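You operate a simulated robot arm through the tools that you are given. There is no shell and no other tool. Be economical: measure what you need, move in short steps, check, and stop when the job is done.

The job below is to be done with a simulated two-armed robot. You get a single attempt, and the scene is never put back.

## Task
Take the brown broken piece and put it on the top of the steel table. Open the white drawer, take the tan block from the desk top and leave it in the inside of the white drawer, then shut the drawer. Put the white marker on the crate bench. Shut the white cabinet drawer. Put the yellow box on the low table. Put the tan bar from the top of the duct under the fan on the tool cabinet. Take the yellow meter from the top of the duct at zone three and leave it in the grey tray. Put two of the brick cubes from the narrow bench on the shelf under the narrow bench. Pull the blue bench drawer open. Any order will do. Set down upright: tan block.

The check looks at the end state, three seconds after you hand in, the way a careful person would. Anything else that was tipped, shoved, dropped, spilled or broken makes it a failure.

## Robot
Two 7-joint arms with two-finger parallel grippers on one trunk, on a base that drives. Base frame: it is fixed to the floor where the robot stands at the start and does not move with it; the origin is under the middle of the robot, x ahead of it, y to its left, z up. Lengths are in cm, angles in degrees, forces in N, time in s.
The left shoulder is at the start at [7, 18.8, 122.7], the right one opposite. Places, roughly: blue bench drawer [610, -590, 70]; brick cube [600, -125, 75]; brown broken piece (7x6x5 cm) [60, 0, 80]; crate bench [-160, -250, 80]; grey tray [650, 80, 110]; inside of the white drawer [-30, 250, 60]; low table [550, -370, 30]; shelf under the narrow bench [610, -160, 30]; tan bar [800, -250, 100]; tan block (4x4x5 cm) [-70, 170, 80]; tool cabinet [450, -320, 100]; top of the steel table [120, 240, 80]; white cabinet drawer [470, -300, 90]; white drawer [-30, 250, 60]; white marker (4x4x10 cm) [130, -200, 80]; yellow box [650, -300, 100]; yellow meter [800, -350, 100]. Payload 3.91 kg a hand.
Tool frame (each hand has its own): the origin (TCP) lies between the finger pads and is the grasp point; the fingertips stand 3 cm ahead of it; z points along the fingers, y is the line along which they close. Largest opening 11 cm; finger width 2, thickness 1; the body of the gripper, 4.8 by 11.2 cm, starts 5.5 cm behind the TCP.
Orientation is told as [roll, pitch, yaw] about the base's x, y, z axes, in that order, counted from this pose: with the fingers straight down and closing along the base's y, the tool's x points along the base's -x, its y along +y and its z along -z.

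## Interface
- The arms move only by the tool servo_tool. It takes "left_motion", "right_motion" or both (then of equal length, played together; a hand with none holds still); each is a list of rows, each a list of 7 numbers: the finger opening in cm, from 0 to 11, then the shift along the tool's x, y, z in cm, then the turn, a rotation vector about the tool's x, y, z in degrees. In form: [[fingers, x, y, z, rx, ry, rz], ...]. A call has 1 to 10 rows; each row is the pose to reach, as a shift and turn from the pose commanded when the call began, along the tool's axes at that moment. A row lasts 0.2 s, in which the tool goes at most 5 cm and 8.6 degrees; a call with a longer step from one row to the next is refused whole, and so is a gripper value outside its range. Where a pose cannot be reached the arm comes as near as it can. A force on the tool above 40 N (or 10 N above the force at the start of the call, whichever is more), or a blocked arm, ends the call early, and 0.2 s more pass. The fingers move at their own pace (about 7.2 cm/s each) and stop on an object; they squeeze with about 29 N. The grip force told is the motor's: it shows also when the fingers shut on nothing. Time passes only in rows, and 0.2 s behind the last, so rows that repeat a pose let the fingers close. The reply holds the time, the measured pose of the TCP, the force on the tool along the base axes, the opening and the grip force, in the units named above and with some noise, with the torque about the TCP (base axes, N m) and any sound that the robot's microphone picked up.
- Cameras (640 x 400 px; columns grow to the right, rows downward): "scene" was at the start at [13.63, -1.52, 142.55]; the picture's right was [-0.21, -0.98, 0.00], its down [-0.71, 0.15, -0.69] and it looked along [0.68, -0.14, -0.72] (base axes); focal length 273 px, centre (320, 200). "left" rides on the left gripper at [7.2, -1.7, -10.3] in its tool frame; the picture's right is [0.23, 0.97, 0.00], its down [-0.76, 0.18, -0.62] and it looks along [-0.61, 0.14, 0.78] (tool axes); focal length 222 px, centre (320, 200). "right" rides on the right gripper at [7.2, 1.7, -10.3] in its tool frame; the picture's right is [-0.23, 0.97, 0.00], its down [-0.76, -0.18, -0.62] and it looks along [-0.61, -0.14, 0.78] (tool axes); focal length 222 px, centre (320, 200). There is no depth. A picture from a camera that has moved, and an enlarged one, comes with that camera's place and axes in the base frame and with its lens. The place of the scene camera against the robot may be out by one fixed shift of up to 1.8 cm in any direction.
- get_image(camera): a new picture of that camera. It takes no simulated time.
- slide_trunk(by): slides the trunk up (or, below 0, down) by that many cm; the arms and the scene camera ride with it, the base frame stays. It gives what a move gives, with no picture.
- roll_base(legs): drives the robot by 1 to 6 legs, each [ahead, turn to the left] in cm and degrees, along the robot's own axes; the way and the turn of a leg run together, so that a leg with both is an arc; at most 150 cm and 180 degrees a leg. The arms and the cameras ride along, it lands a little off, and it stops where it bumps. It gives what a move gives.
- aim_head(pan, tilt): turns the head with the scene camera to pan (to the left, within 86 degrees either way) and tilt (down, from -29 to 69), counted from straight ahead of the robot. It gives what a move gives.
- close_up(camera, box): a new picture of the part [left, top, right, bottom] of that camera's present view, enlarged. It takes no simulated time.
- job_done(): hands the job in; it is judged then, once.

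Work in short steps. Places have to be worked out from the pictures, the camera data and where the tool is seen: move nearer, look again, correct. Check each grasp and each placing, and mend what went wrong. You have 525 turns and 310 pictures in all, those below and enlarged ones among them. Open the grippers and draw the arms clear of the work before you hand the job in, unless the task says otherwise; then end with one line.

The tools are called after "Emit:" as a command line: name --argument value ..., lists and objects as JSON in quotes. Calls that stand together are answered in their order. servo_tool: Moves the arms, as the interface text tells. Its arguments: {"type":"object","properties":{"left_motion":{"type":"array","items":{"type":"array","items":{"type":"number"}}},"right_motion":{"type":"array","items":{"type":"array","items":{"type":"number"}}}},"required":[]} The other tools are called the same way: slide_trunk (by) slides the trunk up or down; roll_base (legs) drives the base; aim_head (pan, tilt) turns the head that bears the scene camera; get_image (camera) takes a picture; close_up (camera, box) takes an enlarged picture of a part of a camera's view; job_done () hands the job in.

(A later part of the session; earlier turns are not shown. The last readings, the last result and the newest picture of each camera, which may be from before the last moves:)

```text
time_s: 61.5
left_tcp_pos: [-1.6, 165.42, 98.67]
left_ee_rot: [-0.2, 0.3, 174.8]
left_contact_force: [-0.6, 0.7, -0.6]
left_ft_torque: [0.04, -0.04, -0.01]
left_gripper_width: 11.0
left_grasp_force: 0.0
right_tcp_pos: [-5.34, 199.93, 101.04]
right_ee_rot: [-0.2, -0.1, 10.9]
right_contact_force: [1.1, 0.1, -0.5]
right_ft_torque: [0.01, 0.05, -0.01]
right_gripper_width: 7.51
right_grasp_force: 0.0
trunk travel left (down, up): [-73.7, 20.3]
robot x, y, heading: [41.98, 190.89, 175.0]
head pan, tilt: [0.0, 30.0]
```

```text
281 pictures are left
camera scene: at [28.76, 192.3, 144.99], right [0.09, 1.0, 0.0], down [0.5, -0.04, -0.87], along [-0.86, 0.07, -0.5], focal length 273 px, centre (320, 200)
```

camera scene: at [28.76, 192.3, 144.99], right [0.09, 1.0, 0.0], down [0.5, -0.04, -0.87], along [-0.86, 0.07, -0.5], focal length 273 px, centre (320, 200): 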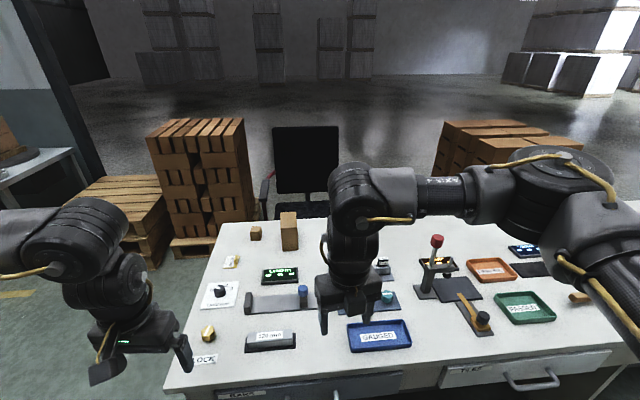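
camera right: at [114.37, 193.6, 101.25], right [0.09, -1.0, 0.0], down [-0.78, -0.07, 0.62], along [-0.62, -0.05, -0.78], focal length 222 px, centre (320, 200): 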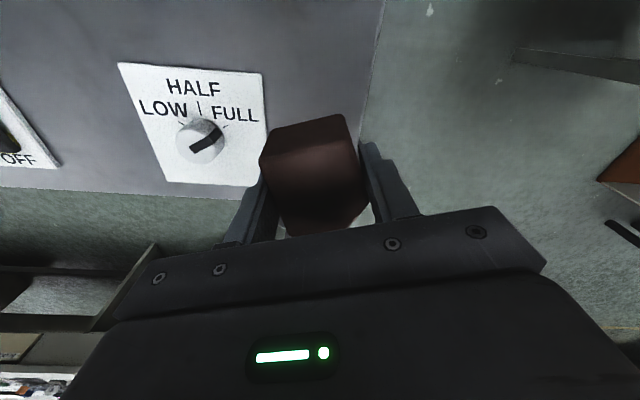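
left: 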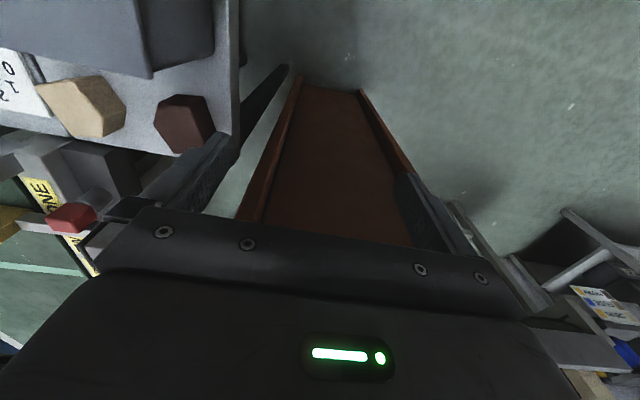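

The small tan cube near (-60,173) is the block. I zoom on it and on the drawers.

Emit:
close_up --camera "scene" --box '[190, 200, 350, 310]'

Emit:
aim_head --pan -20 --tilt 50

Emit:
get_image --camera "scene"

```text
3.64 times, centred on (270, 255) of scene
camera zoom: at [28.76, 192.3, 144.99], right [0.09, 1.0, 0.0], down [0.5, -0.04, -0.87], along [-0.86, 0.07, -0.5], focal length 993 px, centre (502, 0)
```

zoom: 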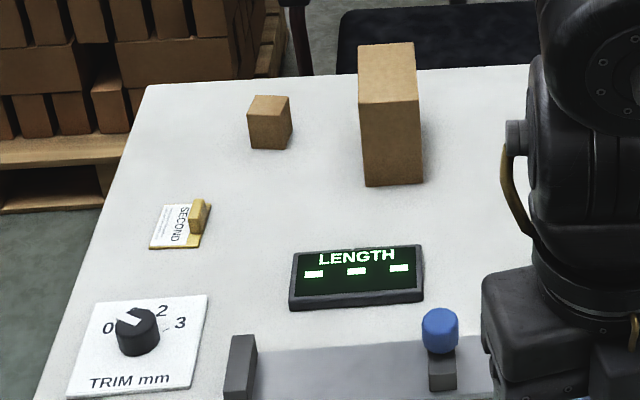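

```text
time_s: 62.3
left_tcp_pos: [-1.62, 165.32, 98.59]
left_ee_rot: [-0.2, 0.3, 174.8]
left_contact_force: [0.5, 0.4, -0.3]
left_ft_torque: [-0.03, 0.0, -0.02]
left_gripper_width: 11.01
left_grasp_force: 0.0
right_tcp_pos: [-5.28, 199.94, 101.0]
right_ee_rot: [-0.1, -0.2, 10.9]
right_contact_force: [0.5, -0.4, -0.3]
right_ft_torque: [0.0, 0.05, -0.02]
right_gripper_width: 7.5
right_grasp_force: 0.0
trunk travel left (down, up): [-73.7, 20.3]
robot x, y, heading: [42.17, 190.99, 175.1]
head pan, tilt: [-20.0, 50.0]
```

```text
279 pictures are left
camera scene: at [30.78, 194.77, 142.05], right [0.42, 0.91, 0.0], down [0.69, -0.32, -0.64], along [-0.58, 0.27, -0.77], focal length 273 px, centre (320, 200)
```

scene: 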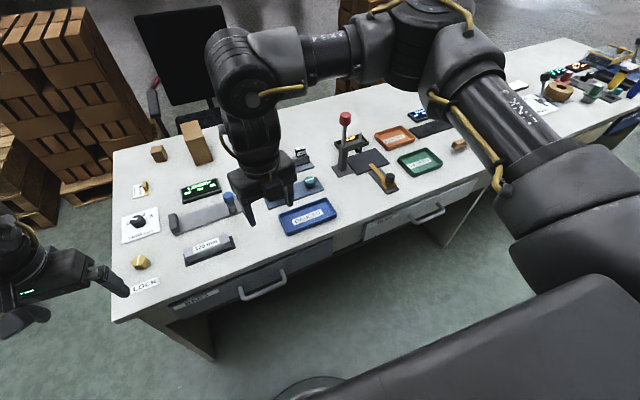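

Emit:
close_up --camera "scene" --box '[350, 160, 510, 270]'

Emit:
close_up --camera "scene" --box '[110, 240, 310, 360]'

```text
3.64 times, centred on (430, 215) of scene
camera zoom: at [30.78, 194.77, 142.05], right [0.42, 0.91, 0.0], down [0.69, -0.32, -0.64], along [-0.58, 0.27, -0.77], focal length 993 px, centre (-80, 146)
```

zoom: 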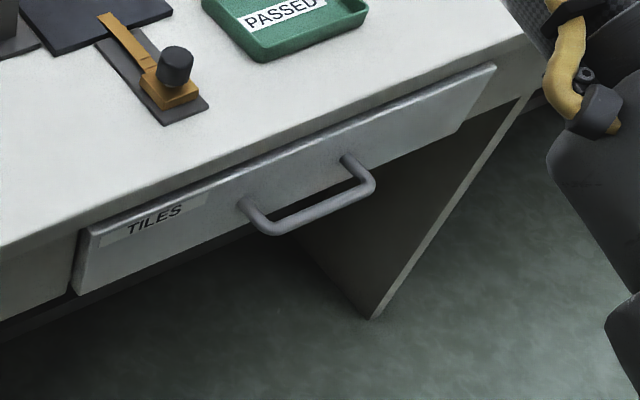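

```text
3.20 times, centred on (210, 300) of scene
camera zoom: at [30.78, 194.77, 142.05], right [0.42, 0.91, 0.0], down [0.69, -0.32, -0.64], along [-0.58, 0.27, -0.77], focal length 874 px, centre (672, -120)
```

zoom: 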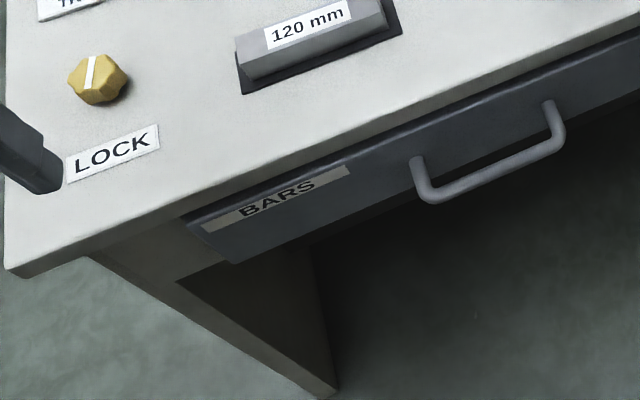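

I'll fetch the tan block first from the desk's near end (y≈143), using the left hand. Drive round the corner to about (-43,95) facing +y.

Emit:
roll_base --legs '[[0, 95], [96, 0], [0, -90], [85, 0], [0, -90]]'

Emit:
aim_head --pan 10 --tilt 35

Emit:
get_image --camera "scene"

```text
time_s: 73.4
left_tcp_pos: [43.59, 47.88, 92.71]
left_ee_rot: [0.1, 8.1, -137.8]
left_contact_force: [-0.9, -0.1, -0.1]
left_ft_torque: [0.02, 0.01, 0.01]
left_gripper_width: 10.96
left_grasp_force: 0.0
right_tcp_pos: [15.17, 62.63, 93.36]
right_ee_rot: [-0.1, -8.2, 77.1]
right_contact_force: [-2.4, -0.5, -0.6]
right_ft_torque: [-0.02, -0.1, -0.02]
right_gripper_width: 7.49
right_grasp_force: 0.1
trunk travel left (down, up): [-73.7, 20.3]
robot x, y, heading: [46.56, 94.14, -125.3]
head pan, tilt: [-20.0, 50.0]
stopped in leg 3: the robot was blocked; the commanded pose is now the measured one
```

```text
time_s: 74.4
left_tcp_pos: [43.3, 46.93, 92.93]
left_ee_rot: [0.4, 7.4, -135.8]
left_contact_force: [-0.8, 0.2, 0.0]
left_ft_torque: [-0.03, 0.0, 0.03]
left_gripper_width: 10.99
left_grasp_force: 0.2
right_tcp_pos: [14.08, 62.08, 94.18]
right_ee_rot: [-0.5, -6.8, 77.2]
right_contact_force: [0.1, 0.4, 0.2]
right_ft_torque: [0.0, 0.01, 0.02]
right_gripper_width: 7.48
right_grasp_force: 0.1
trunk travel left (down, up): [-73.7, 20.3]
robot x, y, heading: [46.25, 94.68, -125.0]
head pan, tilt: [10.0, 35.0]
```

```text
276 pictures are left
camera scene: at [43.29, 92.59, 145.75], right [-0.9, 0.43, -0.01], down [0.23, 0.46, -0.86], along [-0.36, -0.78, -0.51], focal length 273 px, centre (320, 200)
```

scene: 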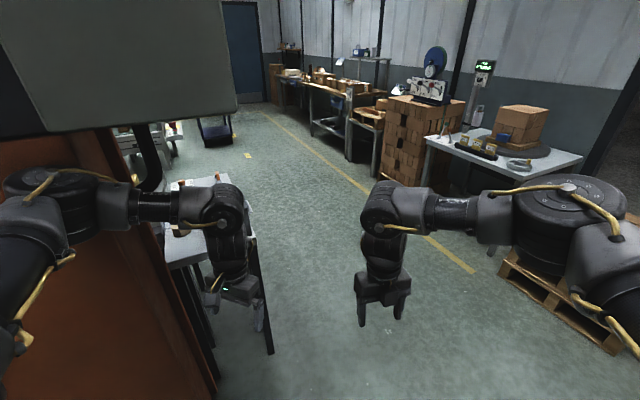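

The turn was blocked — likely the left elbow met the box hung on the column. I turn back left a little and check.

Emit:
roll_base --legs '[[0, 30]]'

Emit:
aim_head --pan 45 --tilt 25

Emit:
get_image --camera "scene"

```text
time_s: 75.1
left_tcp_pos: [41.92, 41.06, 86.37]
left_ee_rot: [-1.2, 12.7, -134.9]
left_contact_force: [0.2, -1.0, -0.2]
left_ft_torque: [0.07, 0.01, 0.03]
left_gripper_width: 10.98
left_grasp_force: 0.0
right_tcp_pos: [15.55, 59.46, 88.23]
right_ee_rot: [-3.0, -14.6, 89.0]
right_contact_force: [-2.6, -0.2, 1.5]
right_ft_torque: [0.0, -0.15, -0.1]
right_gripper_width: 7.52
right_grasp_force: 0.1
trunk travel left (down, up): [-73.7, 20.3]
robot x, y, heading: [46.46, 94.7, -124.3]
head pan, tilt: [10.0, 35.0]
stopped in leg 1: the robot was blocked; the commanded pose is now the measured one
```

```text
time_s: 76.1
left_tcp_pos: [42.11, 41.56, 86.83]
left_ee_rot: [-1.1, 12.2, -135.0]
left_contact_force: [-1.6, -0.6, -0.1]
left_ft_torque: [-0.04, -0.06, -0.01]
left_gripper_width: 11.0
left_grasp_force: 0.1
right_tcp_pos: [13.73, 58.85, 88.91]
right_ee_rot: [-2.3, -13.2, 83.8]
right_contact_force: [0.6, 0.2, 0.1]
right_ft_torque: [0.01, 0.0, 0.01]
right_gripper_width: 7.52
right_grasp_force: 0.0
trunk travel left (down, up): [-73.7, 20.3]
robot x, y, heading: [46.3, 94.76, -124.6]
head pan, tilt: [45.0, 25.0]
```

```text
275 pictures are left
camera scene: at [36.91, 90.64, 146.73], right [-0.98, -0.18, -0.05], down [-0.02, 0.36, -0.93], along [0.19, -0.92, -0.36], focal length 273 px, centre (320, 200)
```

scene: 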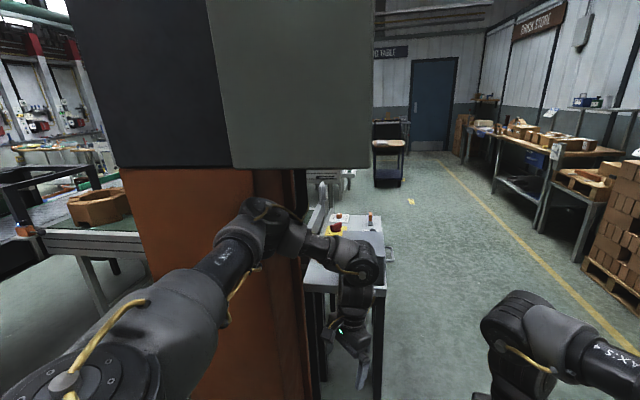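

Still blocked. I look to the right side, and down left, to find what is touching.

Emit:
aim_head --pan -75 --tilt 45

Emit:
get_image --camera "scene"

Emit:
aim_head --pan 80 --tilt 45

Emit:
get_image --camera "scene"

Emit:
get_image --camera "left"

Emit:
get_image --camera "right"

```text
time_s: 78.1
left_tcp_pos: [42.23, 41.3, 86.91]
left_ee_rot: [-1.2, 12.1, -135.1]
left_contact_force: [0.0, 0.2, -0.4]
left_ft_torque: [-0.02, -0.02, 0.0]
left_gripper_width: 10.99
left_grasp_force: 0.1
right_tcp_pos: [13.72, 58.84, 88.78]
right_ee_rot: [-2.4, -13.5, 83.9]
right_contact_force: [0.3, -0.2, -0.1]
right_ft_torque: [-0.01, -0.02, 0.01]
right_gripper_width: 7.49
right_grasp_force: 0.1
trunk travel left (down, up): [-73.7, 20.3]
robot x, y, heading: [46.47, 95.01, -124.6]
head pan, tilt: [-75.0, 45.0]
```

```text
274 pictures are left
camera scene: at [27.74, 102.13, 142.39], right [0.34, 0.94, -0.04], down [0.71, -0.28, -0.65], along [-0.62, 0.19, -0.76], focal length 273 px, centre (320, 200)
```

scene: 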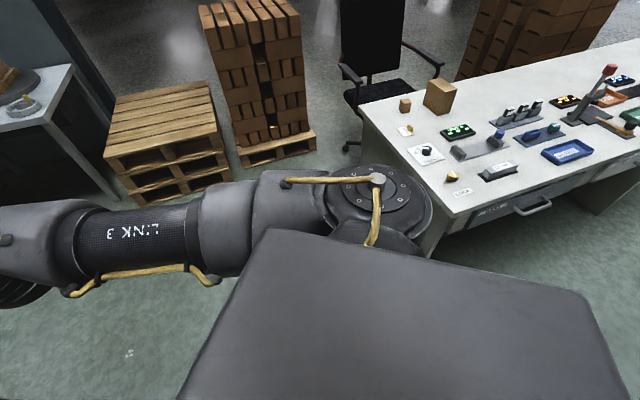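

```text
time_s: 80.5
left_tcp_pos: [42.17, 41.16, 86.92]
left_ee_rot: [-1.2, 12.0, -135.1]
left_contact_force: [0.0, -0.6, 0.0]
left_ft_torque: [0.0, -0.04, 0.0]
left_gripper_width: 10.99
left_grasp_force: 0.1
right_tcp_pos: [13.73, 58.73, 88.97]
right_ee_rot: [-2.3, -13.6, 84.0]
right_contact_force: [-0.9, -0.5, -0.6]
right_ft_torque: [0.0, -0.02, -0.02]
right_gripper_width: 7.51
right_grasp_force: 0.1
trunk travel left (down, up): [-73.7, 20.3]
robot x, y, heading: [46.16, 95.35, -124.5]
head pan, tilt: [80.0, 45.0]
```

```text
273 pictures are left
camera scene: at [41.07, 93.71, 143.71], right [-0.7, -0.71, 0.0], down [-0.46, 0.45, -0.76], along [0.54, -0.54, -0.64], focal length 273 px, centre (320, 200)
```

scene: 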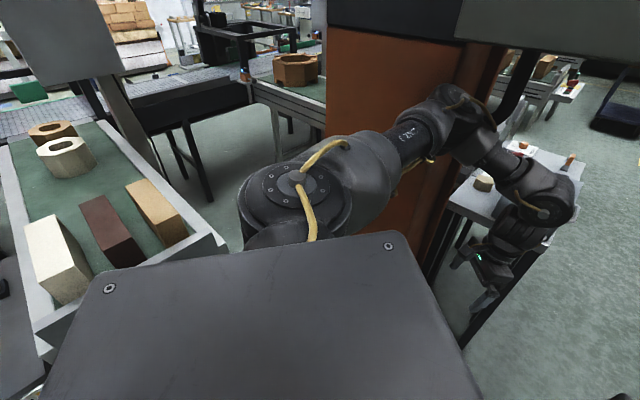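

```text
272 pictures are left
camera left: at [44.59, 45.59, 98.57], right [0.85, -0.53, 0.03], down [-0.48, -0.75, 0.45], along [-0.22, -0.39, -0.89], focal length 222 px, centre (320, 200)
```

left: 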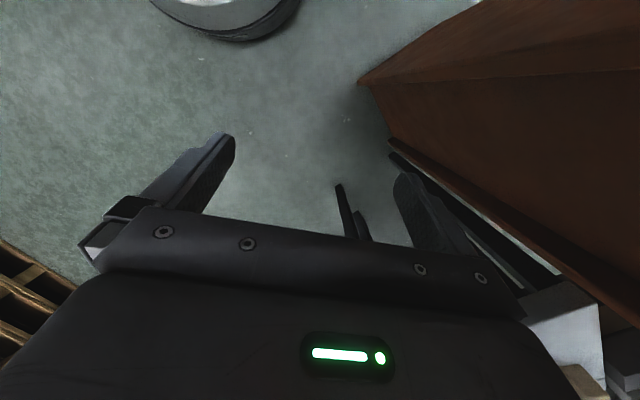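

```text
271 pictures are left
camera right: at [10.72, 49.72, 97.14], right [-0.94, 0.33, 0.01], down [0.21, 0.57, 0.79], along [0.25, 0.75, -0.61], focal length 222 px, centre (320, 200)
```

right: 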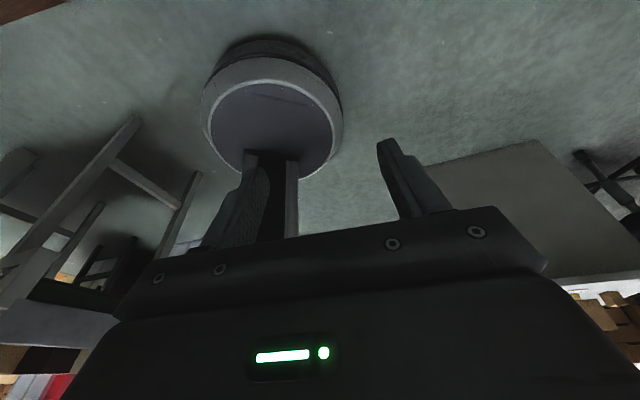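

The left forearm is lying against the column edge. I back straight away (robot backs toward free floor), which moves the arm off the column.

Emit:
roll_base --legs '[[-18, 0]]'

Emit:
get_image --camera "scene"

```text
time_s: 81.2
left_tcp_pos: [48.39, 36.08, 82.75]
left_ee_rot: [-5.7, 10.5, -133.6]
left_contact_force: [-0.2, 1.2, 1.0]
left_ft_torque: [-0.08, -0.09, -0.02]
left_gripper_width: 11.01
left_grasp_force: 0.0
right_tcp_pos: [11.45, 62.32, 87.42]
right_ee_rot: [0.3, -20.6, 80.3]
right_contact_force: [0.0, -2.0, 1.0]
right_ft_torque: [0.0, -0.01, -0.01]
right_gripper_width: 7.52
right_grasp_force: 0.0
trunk travel left (down, up): [-73.7, 20.3]
robot x, y, heading: [45.28, 94.48, -128.7]
head pan, tilt: [80.0, 45.0]
stopped in leg 1: the robot was blocked; the commanded pose is now the measured one
```

```text
270 pictures are left
camera scene: at [38.76, 94.91, 143.81], right [-0.75, -0.66, 0.0], down [-0.42, 0.48, -0.77], along [0.51, -0.58, -0.63], focal length 273 px, centre (320, 200)
```

scene: 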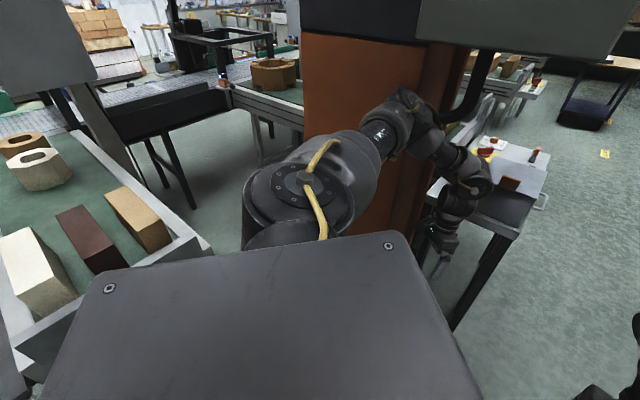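

The elbow appears wedged by the conduit under the hung box. Lowering the trunk should slip it down clear of the conduit.

Emit:
slide_trunk --by -15

Emit:
get_image --camera "scene"

```text
time_s: 81.6
left_tcp_pos: [49.51, 35.38, 79.28]
left_ee_rot: [-11.4, 11.4, -136.6]
left_contact_force: [0.6, 0.8, -0.5]
left_ft_torque: [-0.11, 0.08, 0.04]
left_gripper_width: 10.98
left_grasp_force: 0.0
right_tcp_pos: [7.31, 65.13, 85.42]
right_ee_rot: [-1.5, -23.7, 78.7]
right_contact_force: [0.9, -0.5, -1.2]
right_ft_torque: [0.06, 0.06, 0.04]
right_gripper_width: 7.5
right_grasp_force: 0.1
trunk travel left (down, up): [-73.5, 20.5]
robot x, y, heading: [43.9, 93.41, -132.5]
head pan, tilt: [80.0, 45.0]
stopped: the arm was blocked; the commanded pose is now the measured one
```

```text
269 pictures are left
camera scene: at [36.01, 94.66, 143.5], right [-0.79, -0.61, -0.01], down [-0.38, 0.5, -0.78], along [0.48, -0.62, -0.63], focal length 273 px, centre (320, 200)
```

scene: 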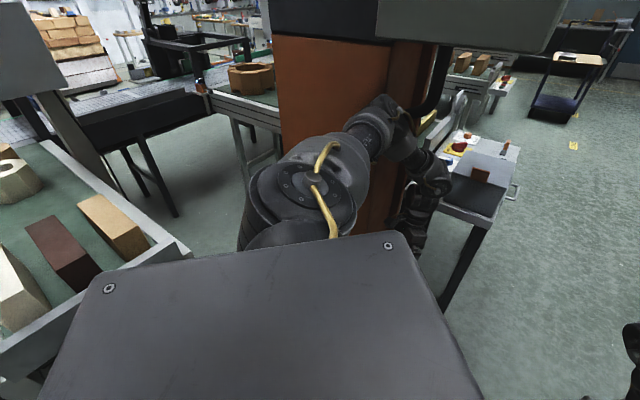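

The arm is hooked around the column's corner (elbow on its +y side, hand on its −x side). I pull the left hand itself away from the corner, toward (−x,+y), i.e. tool −y.

Emit:
servo_tool --left_motion '[[11, 0, -2, 0, 0, 0, 0], [11, 0, -4, 0, 0, 0, 0], [11, 0, -6, 0, 0, 0, 0], [11, 0, -8, 0, 0, 0, 0], [11, 0, -10, 0, 0, 0, 0]]'

Emit:
get_image --camera "scene"

```text
time_s: 81.9
left_tcp_pos: [51.39, 37.12, 74.83]
left_ee_rot: [-17.8, 11.8, -142.8]
left_contact_force: [-0.5, 0.7, 1.3]
left_ft_torque: [0.0, -0.07, -0.02]
left_gripper_width: 10.98
left_grasp_force: 0.0
right_tcp_pos: [6.28, 67.2, 84.34]
right_ee_rot: [-1.5, -27.1, 76.4]
right_contact_force: [-0.1, 0.1, 0.1]
right_ft_torque: [-0.01, 0.03, 0.02]
right_gripper_width: 7.5
right_grasp_force: 0.1
trunk travel left (down, up): [-73.5, 20.5]
robot x, y, heading: [43.79, 92.72, -134.1]
head pan, tilt: [80.0, 45.0]
stopped in row 1 (left hand): the arm was blocked; the commanded pose is now the measured one
```

```text
268 pictures are left
camera scene: at [36.7, 94.47, 143.57], right [-0.81, -0.59, 0.0], down [-0.37, 0.51, -0.78], along [0.46, -0.63, -0.63], focal length 273 px, centre (320, 200)
```

scene: 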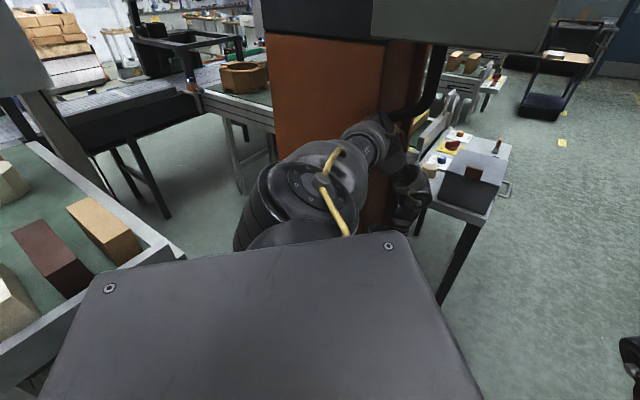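

Emit:
close_up --camera "scene" --box '[280, 20, 540, 240]'

Emit:
get_image --camera "left"

```text
1.82 times, centred on (410, 130) of scene
camera zoom: at [36.7, 94.47, 143.57], right [-0.81, -0.59, 0.0], down [-0.37, 0.51, -0.78], along [0.46, -0.63, -0.63], focal length 496 px, centre (156, 327)
```

zoom: 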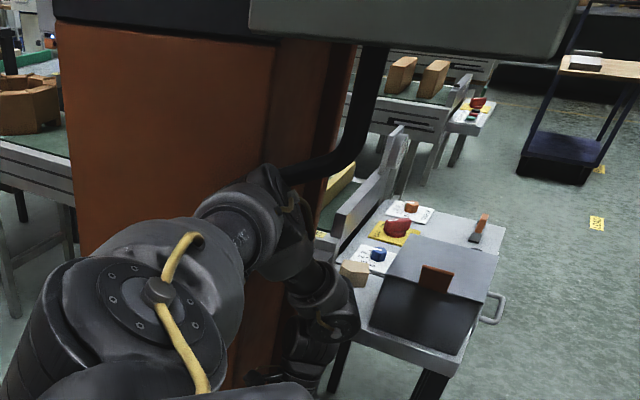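

```text
266 pictures are left
camera left: at [56.3, 38.83, 86.41], right [0.79, -0.57, -0.24], down [-0.46, -0.8, 0.37], along [-0.41, -0.18, -0.9], focal length 222 px, centre (320, 200)
```

left: 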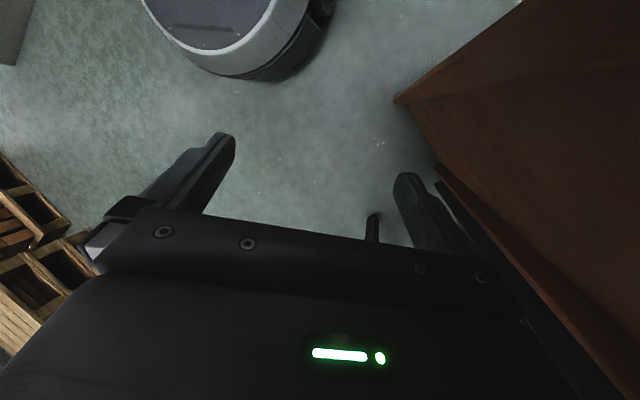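

The elbow sits just under the conduit bend. The contact itself has been relaxing toward a right turn, so I try a small right turn.

Emit:
roll_base --legs '[[0, -12]]'

Emit:
close_up --camera "scene" --box '[280, 20, 540, 240]'

```text
time_s: 82.6
left_tcp_pos: [51.65, 42.28, 64.76]
left_ee_rot: [-35.6, 11.7, -159.9]
left_contact_force: [-110.2, 107.4, 63.2]
left_ft_torque: [-14.64, -19.09, 5.64]
left_gripper_width: 11.0
left_grasp_force: 0.1
right_tcp_pos: [6.88, 65.23, 83.63]
right_ee_rot: [-1.4, -33.1, 64.6]
right_contact_force: [2.3, -2.2, -0.8]
right_ft_torque: [0.19, 0.16, 0.14]
right_gripper_width: 7.49
right_grasp_force: 0.1
trunk travel left (down, up): [-73.5, 20.5]
robot x, y, heading: [43.43, 93.56, -135.1]
head pan, tilt: [80.0, 45.0]
stopped in leg 1: the robot was blocked; the commanded pose is now the measured one
```

```text
1.82 times, centred on (410, 130) of scene
camera zoom: at [38.64, 90.14, 143.61], right [-0.82, -0.58, -0.01], down [-0.37, 0.54, -0.75], along [0.44, -0.61, -0.66], focal length 496 px, centre (156, 327)
```

zoom: 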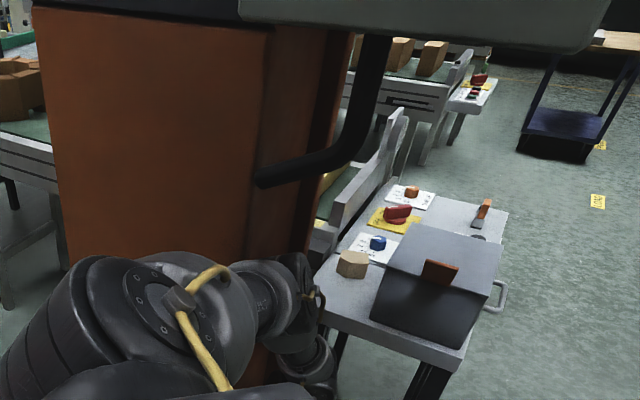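

The elbow slipped free of the conduit; now the hand presses the column corner with force along (−x,+y). I move the hand that way.

Emit:
servo_tool --left_motion '[[11, -0.8, -1.5, 0.9, 0, 0, 0], [11, -1.6, -3.1, 1.8, 0, 0, 0], [11, -2.5, -4.7, 2.7, 0, 0, 0], [11, -3.3, -6.2, 3.6, 0, 0, 0], [11, -4.1, -7.8, 4.5, 0, 0, 0]]'

Emit:
get_image --camera "scene"

```text
time_s: 83.0
left_tcp_pos: [53.41, 45.32, 60.94]
left_ee_rot: [-42.5, 9.2, -164.7]
left_contact_force: [-70.9, 144.9, 53.1]
left_ft_torque: [-19.38, -12.52, 8.27]
left_gripper_width: 10.99
left_grasp_force: 0.0
right_tcp_pos: [9.61, 62.82, 84.13]
right_ee_rot: [-2.8, -34.5, 59.6]
right_contact_force: [0.8, -1.5, -1.2]
right_ft_torque: [0.11, -0.03, 0.0]
right_gripper_width: 7.52
right_grasp_force: 0.1
trunk travel left (down, up): [-73.5, 20.5]
robot x, y, heading: [44.47, 93.68, -134.7]
head pan, tilt: [80.0, 45.0]
stopped in row 1 (left hand): the arm was blocked; the commanded pose is now the measured one
```

```text
264 pictures are left
camera scene: at [41.23, 88.65, 143.21], right [-0.82, -0.58, -0.01], down [-0.38, 0.55, -0.74], along [0.43, -0.6, -0.67], focal length 273 px, centre (320, 200)
```

scene: 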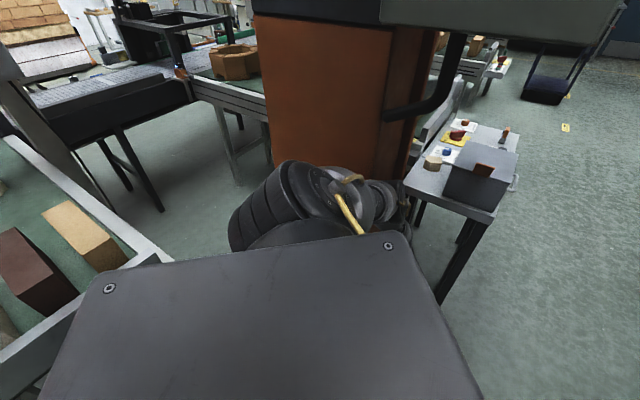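

The push on the hand is now mainly +y, so it's come round to the column's +y side; backing the robot should clear it.

Emit:
roll_base --legs '[[-15, 0]]'

Emit:
get_image --camera "scene"

```text
time_s: 83.6
left_tcp_pos: [54.71, 46.81, 58.2]
left_ee_rot: [-48.3, 8.3, -166.2]
left_contact_force: [-17.2, 58.9, 30.7]
left_ft_torque: [-8.08, -3.57, 2.05]
left_gripper_width: 10.99
left_grasp_force: 0.0
right_tcp_pos: [12.16, 60.43, 84.28]
right_ee_rot: [-0.1, -34.0, 57.0]
right_contact_force: [0.1, 0.5, -0.1]
right_ft_torque: [0.06, 0.01, 0.0]
right_gripper_width: 7.52
right_grasp_force: 0.2
trunk travel left (down, up): [-73.5, 20.5]
robot x, y, heading: [44.34, 93.76, -134.4]
head pan, tilt: [80.0, 45.0]
stopped in leg 1: the force on the tool passed its limit (the readings are from after the stop); the commanded pose is now the measured one
```

```text
263 pictures are left
camera scene: at [44.71, 85.77, 142.85], right [-0.81, -0.58, 0.0], down [-0.4, 0.57, -0.72], along [0.42, -0.59, -0.69], focal length 273 px, centre (320, 200)
```

scene: 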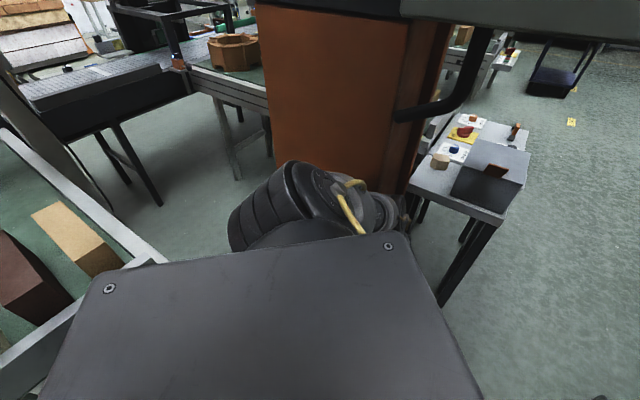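

The whole robot had been tilted by the contact and is settling back. Let me give it time with a harmless hold on the right hand, then retry backing.

Emit:
servo_tool --right_motion '[[7.5, 0, 0, 0, 0, 0, 0], [7.5, 0, 0, 0, 0, 0, 0], [7.5, 0, 0, 0, 0, 0, 0], [7.5, 0, 0, 0, 0, 0, 0]]'

Emit:
roll_base --legs '[[-15, 0]]'

Emit:
get_image --camera "scene"

```text
time_s: 84.6
left_tcp_pos: [54.46, 46.59, 58.04]
left_ee_rot: [-47.3, 7.9, -166.4]
left_contact_force: [-4.8, 2.9, -2.4]
left_ft_torque: [-0.15, -0.24, -0.13]
left_gripper_width: 10.99
left_grasp_force: 0.1
right_tcp_pos: [12.79, 61.13, 83.93]
right_ee_rot: [0.0, -33.0, 58.3]
right_contact_force: [-0.6, 0.7, 0.2]
right_ft_torque: [0.05, 0.01, 0.0]
right_gripper_width: 7.55
right_grasp_force: 0.0
trunk travel left (down, up): [-73.5, 20.5]
robot x, y, heading: [43.93, 93.37, -134.5]
head pan, tilt: [80.0, 45.0]
```

```text
time_s: 85.7
left_tcp_pos: [54.27, 51.67, 58.16]
left_ee_rot: [-48.0, 1.9, -168.4]
left_contact_force: [0.3, -0.4, -0.4]
left_ft_torque: [-0.01, 0.04, 0.03]
left_gripper_width: 10.98
left_grasp_force: 0.0
right_tcp_pos: [18.34, 66.89, 85.18]
right_ee_rot: [-1.3, -30.1, 58.2]
right_contact_force: [0.4, -0.7, 0.0]
right_ft_torque: [0.0, 0.07, 0.04]
right_gripper_width: 7.49
right_grasp_force: 0.1
trunk travel left (down, up): [-73.5, 20.5]
robot x, y, heading: [48.7, 98.05, -137.6]
head pan, tilt: [80.0, 45.0]
stopped in leg 1: the robot was blocked; the commanded pose is now the measured one
```

```text
262 pictures are left
camera scene: at [41.86, 87.21, 143.3], right [-0.84, -0.53, -0.05], down [-0.33, 0.6, -0.72], along [0.42, -0.59, -0.69], focal length 273 px, centre (320, 200)
```

scene: 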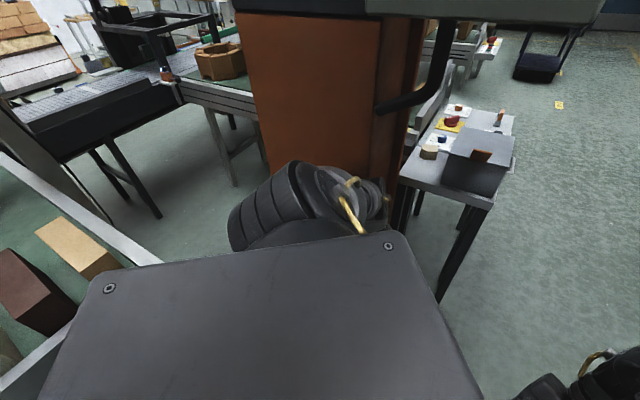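

Emit:
get_image --camera "right"

Emit:
get_image --camera "left"

```text
261 pictures are left
camera right: at [10.7, 58.38, 90.52], right [-0.72, 0.69, 0.09], down [0.32, 0.21, 0.92], along [0.62, 0.69, -0.37], focal length 222 px, centre (320, 200)
```

right: 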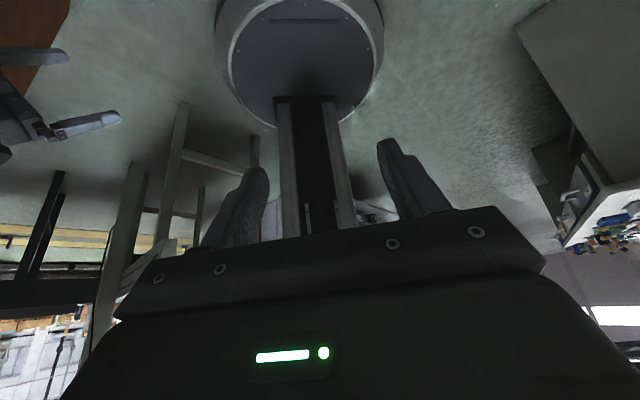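

```text
260 pictures are left
camera left: at [62.36, 46.64, 66.53], right [0.38, -0.59, -0.72], down [-0.64, -0.72, 0.26], along [-0.67, 0.36, -0.65], focal length 222 px, centre (320, 200)
```

left: 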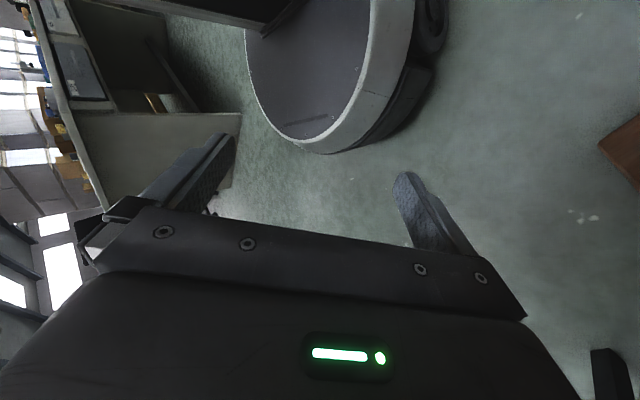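

Left hand is now free of the column. I bring it back up in front of the robot and level it.

Emit:
servo_tool --left_motion '[[11, -1.9, -3.2, -1.5, -5.3, 0, 0], [11, -3.9, -6.4, -3, -10.6, 0, 0], [11, -5.9, -9.6, -4.6, -16, 0, 0], [11, -7.8, -12.8, -6.1, -21.3, 0, 0], [11, -9.8, -16, -7.7, -26.6, 0, 0], [11, -11.7, -19.2, -9.2, -32, 0, 0], [11, -13.7, -22.4, -10.7, -37.3, 0, 0], [11, -15.6, -25.6, -12.3, -42.6, 0, 0], [11, -17.6, -28.8, -13.8, -48, 0, 0]]'

Emit:
get_image --camera "scene"

```text
time_s: 87.3
left_tcp_pos: [39.09, 56.18, 80.2]
left_ee_rot: [-10.6, 4.1, -171.0]
left_contact_force: [2.9, -1.0, -0.8]
left_ft_torque: [0.12, 0.29, 0.09]
left_gripper_width: 11.01
left_grasp_force: 0.1
right_tcp_pos: [23.3, 69.4, 83.93]
right_ee_rot: [-10.1, -36.2, 67.6]
right_contact_force: [1.6, 2.0, 0.9]
right_ft_torque: [-0.18, 0.16, 0.0]
right_gripper_width: 7.51
right_grasp_force: 0.0
trunk travel left (down, up): [-73.5, 20.5]
robot x, y, heading: [48.65, 98.92, -135.7]
head pan, tilt: [80.0, 45.0]
stopped in row 8 (left hand): the arm was blocked; the commanded pose is now the measured one
```

```text
259 pictures are left
camera scene: at [53.33, 94.85, 143.32], right [-0.83, -0.56, 0.04], down [-0.41, 0.55, -0.73], along [0.38, -0.62, -0.69], focal length 273 px, centre (320, 200)
```

scene: 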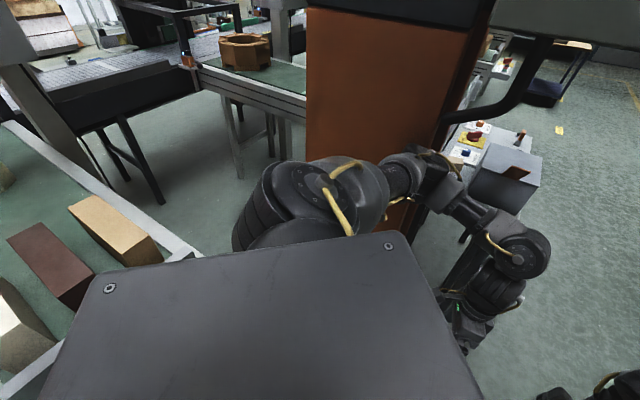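

Emit:
roll_base --legs '[[-12, 0]]'

Emit:
get_image --camera "scene"

```text
time_s: 88.1
left_tcp_pos: [35.93, 54.28, 77.28]
left_ee_rot: [-13.1, 5.1, -171.8]
left_contact_force: [0.8, -0.2, -0.2]
left_ft_torque: [-0.08, -0.02, -0.02]
left_gripper_width: 10.99
left_grasp_force: 0.1
right_tcp_pos: [19.42, 67.3, 82.33]
right_ee_rot: [-8.5, -35.4, 62.2]
right_contact_force: [0.2, 0.1, -1.7]
right_ft_torque: [0.02, 0.04, 0.06]
right_gripper_width: 7.51
right_grasp_force: 0.1
trunk travel left (down, up): [-73.5, 20.5]
robot x, y, heading: [49.29, 99.15, -137.6]
head pan, tilt: [80.0, 45.0]
stopped in leg 1: the robot was blocked; the commanded pose is now the measured one
```

```text
258 pictures are left
camera scene: at [46.46, 90.77, 142.72], right [-0.84, -0.54, -0.02], down [-0.36, 0.59, -0.73], along [0.4, -0.61, -0.69], focal length 273 px, centre (320, 200)
```

scene: 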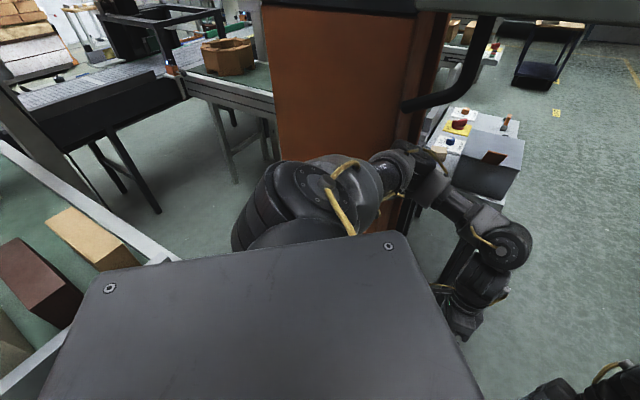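

The body is rocking; I let it settle for a couple of seconds and look again.

Emit:
servo_tool --right_motion '[[7.5, 0, 0, 0, 0, 0, 0], [7.5, 0, 0, 0, 0, 0, 0], [7.5, 0, 0, 0, 0, 0, 0], [7.5, 0, 0, 0, 0, 0, 0], [7.5, 0, 0, 0, 0, 0, 0], [7.5, 0, 0, 0, 0, 0, 0], [7.5, 0, 0, 0, 0, 0, 0], [7.5, 0, 0, 0, 0, 0, 0], [7.5, 0, 0, 0, 0, 0, 0], [7.5, 0, 0, 0, 0, 0, 0]]'

Emit:
get_image --camera "scene"

```text
time_s: 90.3
left_tcp_pos: [35.97, 54.2, 77.59]
left_ee_rot: [-12.9, 5.0, -171.8]
left_contact_force: [-0.4, 0.8, -0.5]
left_ft_torque: [0.06, -0.02, 0.0]
left_gripper_width: 11.0
left_grasp_force: 0.1
right_tcp_pos: [19.17, 67.51, 82.39]
right_ee_rot: [-8.9, -35.4, 61.9]
right_contact_force: [0.2, 0.4, -1.5]
right_ft_torque: [0.01, 0.0, -0.02]
right_gripper_width: 7.48
right_grasp_force: 0.1
trunk travel left (down, up): [-73.5, 20.5]
robot x, y, heading: [49.52, 99.19, -137.6]
head pan, tilt: [80.0, 45.0]
```

```text
257 pictures are left
camera scene: at [44.53, 91.16, 143.02], right [-0.84, -0.53, -0.03], down [-0.35, 0.59, -0.73], along [0.41, -0.61, -0.68], focal length 273 px, centre (320, 200)
```

scene: 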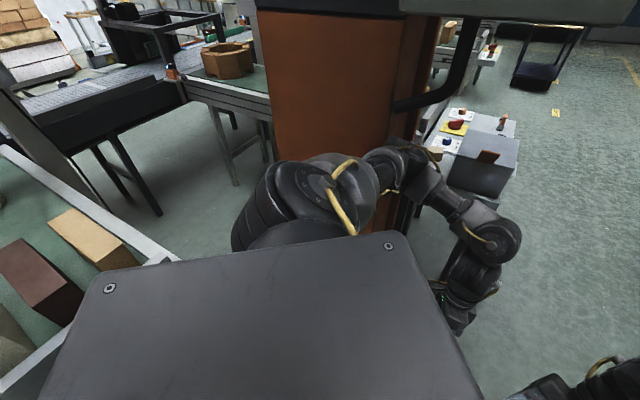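

The elbow is probably resting against the column's −x face; turning right moves it straight away (−x). Try that.

Emit:
roll_base --legs '[[0, -20]]'

Emit:
get_image --camera "scene"

```text
time_s: 91.8
left_tcp_pos: [22.86, 59.39, 77.24]
left_ee_rot: [-13.4, 3.9, 168.4]
left_contact_force: [0.7, -1.1, 0.2]
left_ft_torque: [0.02, 0.02, 0.03]
left_gripper_width: 10.98
left_grasp_force: 0.1
right_tcp_pos: [11.77, 77.81, 82.7]
right_ee_rot: [-6.2, -35.7, 40.8]
right_contact_force: [0.7, -1.0, -0.4]
right_ft_torque: [0.05, 0.0, 0.02]
right_gripper_width: 7.51
right_grasp_force: 0.1
trunk travel left (down, up): [-73.5, 20.5]
robot x, y, heading: [49.25, 99.78, -157.4]
head pan, tilt: [80.0, 45.0]
```

```text
256 pictures are left
camera scene: at [48.23, 87.43, 142.47], right [-0.98, -0.22, 0.0], down [-0.16, 0.7, -0.7], along [0.15, -0.68, -0.72], focal length 273 px, centre (320, 200)
```

scene: 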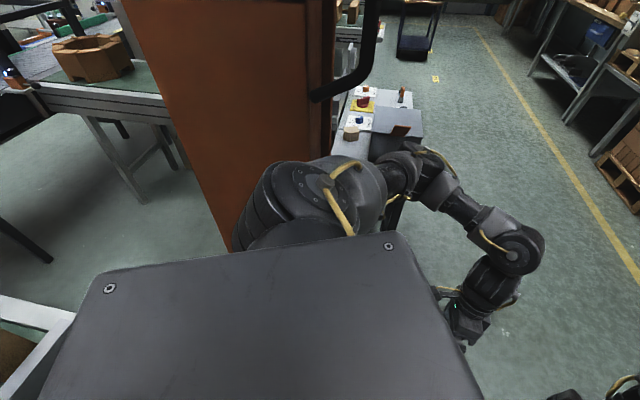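

Free again and upright, nothing disturbed on the console. I finish turning to 180°, then drive along the desk's end.

Emit:
roll_base --legs '[[0, -20], [90, 0]]'

Emit:
aim_head --pan -60 --tilt 35

Emit:
get_image --camera "scene"

```text
time_s: 97.6
left_tcp_pos: [-77.99, 68.54, 77.49]
left_ee_rot: [-12.6, 4.6, 148.3]
left_contact_force: [-0.4, 0.4, 1.3]
left_ft_torque: [-0.01, -0.01, 0.0]
left_gripper_width: 10.99
left_grasp_force: 0.1
right_tcp_pos: [-81.9, 89.78, 82.59]
right_ee_rot: [-7.3, -35.3, 21.0]
right_contact_force: [0.0, -0.4, -0.7]
right_ft_torque: [-0.02, 0.03, 0.03]
right_gripper_width: 7.46
right_grasp_force: 0.1
trunk travel left (down, up): [-73.5, 20.5]
robot x, y, heading: [-38.96, 95.82, -177.5]
head pan, tilt: [80.0, 45.0]
```

```text
time_s: 99.8
left_tcp_pos: [-78.02, 68.55, 77.52]
left_ee_rot: [-12.6, 4.6, 148.2]
left_contact_force: [1.3, 0.4, -0.4]
left_ft_torque: [-0.01, 0.03, -0.01]
left_gripper_width: 10.99
left_grasp_force: 0.0
right_tcp_pos: [-81.92, 89.76, 82.64]
right_ee_rot: [-7.3, -35.3, 21.2]
right_contact_force: [-0.3, 0.1, 0.3]
right_ft_torque: [0.0, 0.05, 0.01]
right_gripper_width: 7.47
right_grasp_force: 0.0
trunk travel left (down, up): [-73.5, 20.5]
robot x, y, heading: [-38.96, 95.64, -177.5]
head pan, tilt: [-60.0, 35.0]
```

```text
255 pictures are left
camera scene: at [-48.2, 102.97, 143.97], right [0.84, 0.54, 0.0], down [0.31, -0.48, -0.82], along [-0.44, 0.69, -0.57], focal length 273 px, centre (320, 200)
```

scene: 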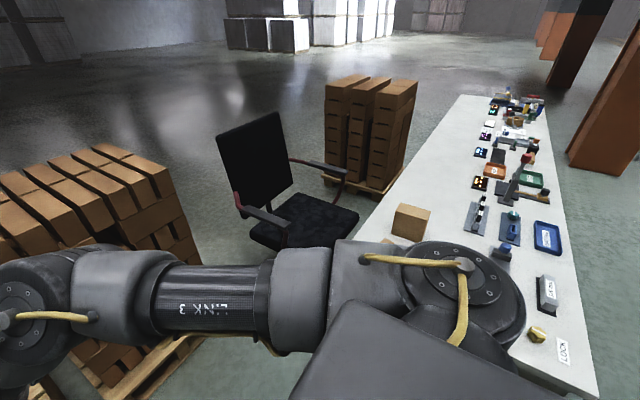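

Level both tools and raise them before turning toward the desk.

Emit:
servo_tool --left_motion '[[11, 0.3, -0.8, -3.5, -2.5, -0.9, 0], [11, 0.6, -1.6, -7, -5, -1.8, 0], [11, 0.8, -2.3, -10.5, -7.5, -2.7, 0], [11, 1.1, -3.1, -14, -10, -3.6, 0], [11, 1.4, -3.9, -17.5, -12.6, -4.6, 0], [11, 1.4, -3.9, -17.5, -12.6, -4.6, 0]]' --right_motion '[[7.5, -1.7, -0.3, -2.4, -1.4, 7, -0.4], [7.5, -3.5, -0.6, -4.8, -2.8, 14, -0.9], [7.5, -5.2, -0.9, -7.2, -4.2, 21, -1.3], [7.5, -7, -1.3, -9.7, -5.6, 28, -1.8], [7.5, -8.7, -1.6, -12.1, -7, 35.2, -2.2], [7.5, -8.7, -1.6, -12.1, -7, 35.2, -2.2]]'

Emit:
roll_base --legs '[[0, -90]]'

Emit:
aim_head --pan 5 --tilt 40

Emit:
get_image --camera "scene"

```text
time_s: 101.2
left_tcp_pos: [-77.94, 68.56, 95.74]
left_ee_rot: [0.1, 0.0, 148.7]
left_contact_force: [-0.3, 0.6, -0.5]
left_ft_torque: [0.04, -0.01, -0.03]
left_gripper_width: 10.99
left_grasp_force: 0.0
right_tcp_pos: [-81.79, 89.7, 97.68]
right_ee_rot: [0.1, -0.1, 21.1]
right_contact_force: [0.3, -0.6, 0.5]
right_ft_torque: [0.02, 0.03, 0.02]
right_gripper_width: 7.5
right_grasp_force: 0.2
trunk travel left (down, up): [-73.5, 20.5]
robot x, y, heading: [-39.47, 95.92, -177.4]
head pan, tilt: [-60.0, 35.0]
```

```text
time_s: 105.4
left_tcp_pos: [-66.13, 134.32, 95.81]
left_ee_rot: [0.0, 0.0, 58.7]
left_contact_force: [-0.3, -0.8, -0.6]
left_ft_torque: [-0.02, 0.02, 0.0]
left_gripper_width: 11.0
left_grasp_force: 0.1
right_tcp_pos: [-45.11, 138.08, 97.7]
right_ee_rot: [0.0, -0.1, -68.9]
right_contact_force: [0.0, 0.2, 0.5]
right_ft_torque: [0.02, 0.03, 0.01]
right_gripper_width: 7.52
right_grasp_force: 0.1
trunk travel left (down, up): [-73.5, 20.5]
robot x, y, heading: [-39.39, 95.47, 92.2]
head pan, tilt: [-60.0, 35.0]
```

```text
time_s: 106.8
left_tcp_pos: [-66.25, 134.44, 95.67]
left_ee_rot: [0.0, 0.1, 58.6]
left_contact_force: [0.2, 0.9, -0.3]
left_ft_torque: [0.03, -0.02, 0.0]
left_gripper_width: 11.01
left_grasp_force: 0.0
right_tcp_pos: [-44.97, 138.06, 97.66]
right_ee_rot: [0.0, -0.1, -68.9]
right_contact_force: [0.9, -0.8, -0.8]
right_ft_torque: [0.0, 0.02, -0.02]
right_gripper_width: 7.49
right_grasp_force: 0.1
trunk travel left (down, up): [-73.5, 20.5]
robot x, y, heading: [-39.05, 95.72, 92.3]
head pan, tilt: [5.0, 40.0]
```

```text
254 pictures are left
camera scene: at [-39.77, 109.23, 143.21], right [0.99, 0.13, 0.0], down [0.08, -0.64, -0.77], along [-0.1, 0.76, -0.64], focal length 273 px, centre (320, 200)
```

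scene: 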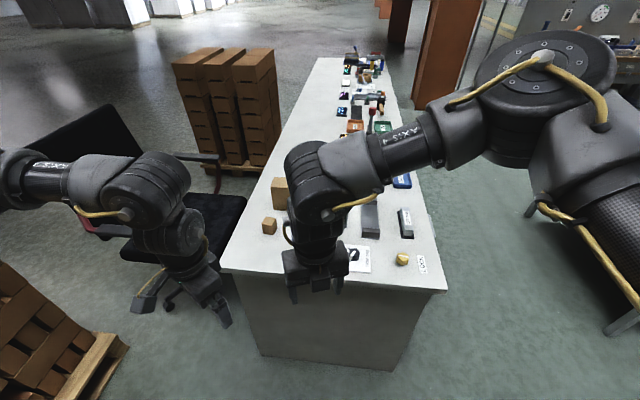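

Block is near (-63,167). I roll 14 cm forward and move the left hand above it.

Emit:
roll_base --legs '[[14, 0]]'

Emit:
get_image --camera "left"

```text
time_s: 108.1
left_tcp_pos: [-66.82, 148.19, 95.91]
left_ee_rot: [0.1, 0.1, 58.7]
left_contact_force: [-0.3, -0.6, 0.2]
left_ft_torque: [0.02, -0.02, -0.03]
left_gripper_width: 10.99
left_grasp_force: 0.0
right_tcp_pos: [-45.65, 151.8, 97.73]
right_ee_rot: [0.0, -0.1, -68.9]
right_contact_force: [1.2, -0.4, 0.3]
right_ft_torque: [0.01, 0.0, 0.01]
right_gripper_width: 7.5
right_grasp_force: 0.0
trunk travel left (down, up): [-73.5, 20.5]
robot x, y, heading: [-39.84, 109.4, 92.5]
head pan, tilt: [5.0, 40.0]
```

```text
253 pictures are left
camera left: at [-69.13, 140.94, 106.1], right [-0.95, 0.31, 0.0], down [0.24, 0.74, 0.62], along [0.19, 0.59, -0.78], focal length 222 px, centre (320, 200)
```

left: 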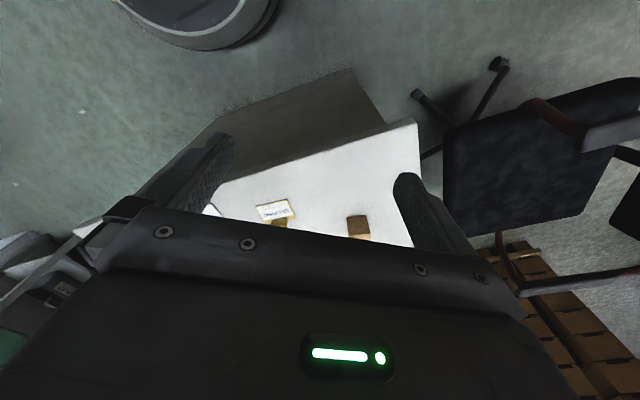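

Emit:
servo_tool --left_motion '[[9, -2.4, 1.5, 0, 0, 0, -6.5], [9, -4.8, 2.9, 0, 0, 0, -13], [9, -7.2, 4.4, 0, 0, 0, -19.5], [9, -9.6, 5.8, 0, 0, 0, -26], [9, -10.2, 6.2, 0, 0, 0, -32], [9, -10.2, 6.2, 0, 0, 0, -32]]'

Emit:
get_image --camera "left"

```text
time_s: 109.5
left_tcp_pos: [-67.01, 160.1, 95.6]
left_ee_rot: [0.0, 0.0, 90.8]
left_contact_force: [-0.4, 0.2, -0.3]
left_ft_torque: [0.0, -0.01, 0.01]
left_gripper_width: 9.0
left_grasp_force: 0.1
right_tcp_pos: [-45.72, 151.92, 97.64]
right_ee_rot: [0.0, -0.2, -68.9]
right_contact_force: [0.6, -1.1, -0.5]
right_ft_torque: [-0.01, 0.0, 0.03]
right_gripper_width: 7.5
right_grasp_force: 0.0
trunk travel left (down, up): [-73.5, 20.5]
robot x, y, heading: [-39.69, 109.32, 92.6]
head pan, tilt: [5.0, 40.0]
```

```text
252 pictures are left
camera left: at [-65.19, 152.8, 105.97], right [-0.97, -0.24, 0.0], down [-0.19, 0.76, 0.62], along [-0.15, 0.6, -0.78], focal length 222 px, centre (320, 200)
```

left: 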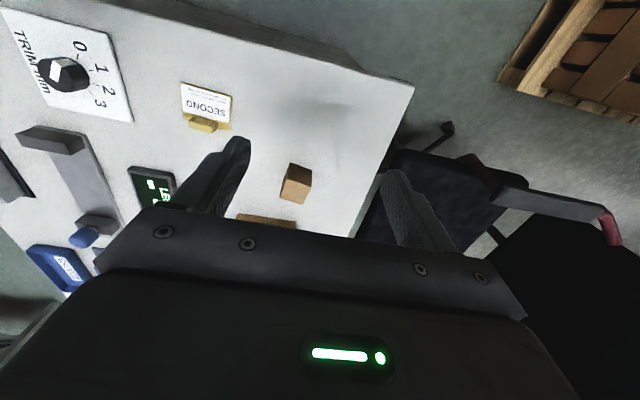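

Emit:
close_up --camera "left" --box '[246, 145, 346, 225]'

```text
5.00 times, centred on (296, 185) of left
camera zoom: at [-65.19, 152.8, 105.97], right [-0.97, -0.24, 0.0], down [-0.19, 0.76, 0.62], along [-0.15, 0.6, -0.78], focal length 1111 px, centre (440, 275)
```

zoom: 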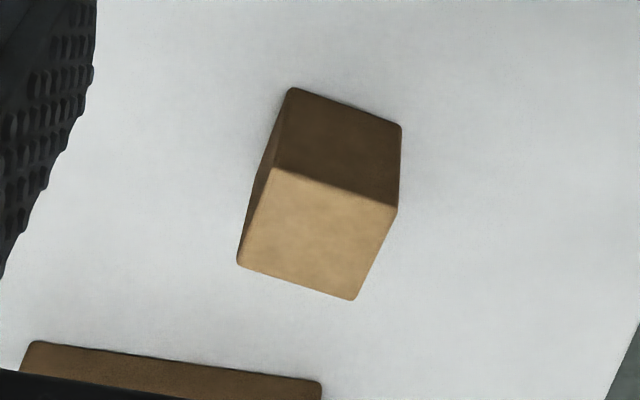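

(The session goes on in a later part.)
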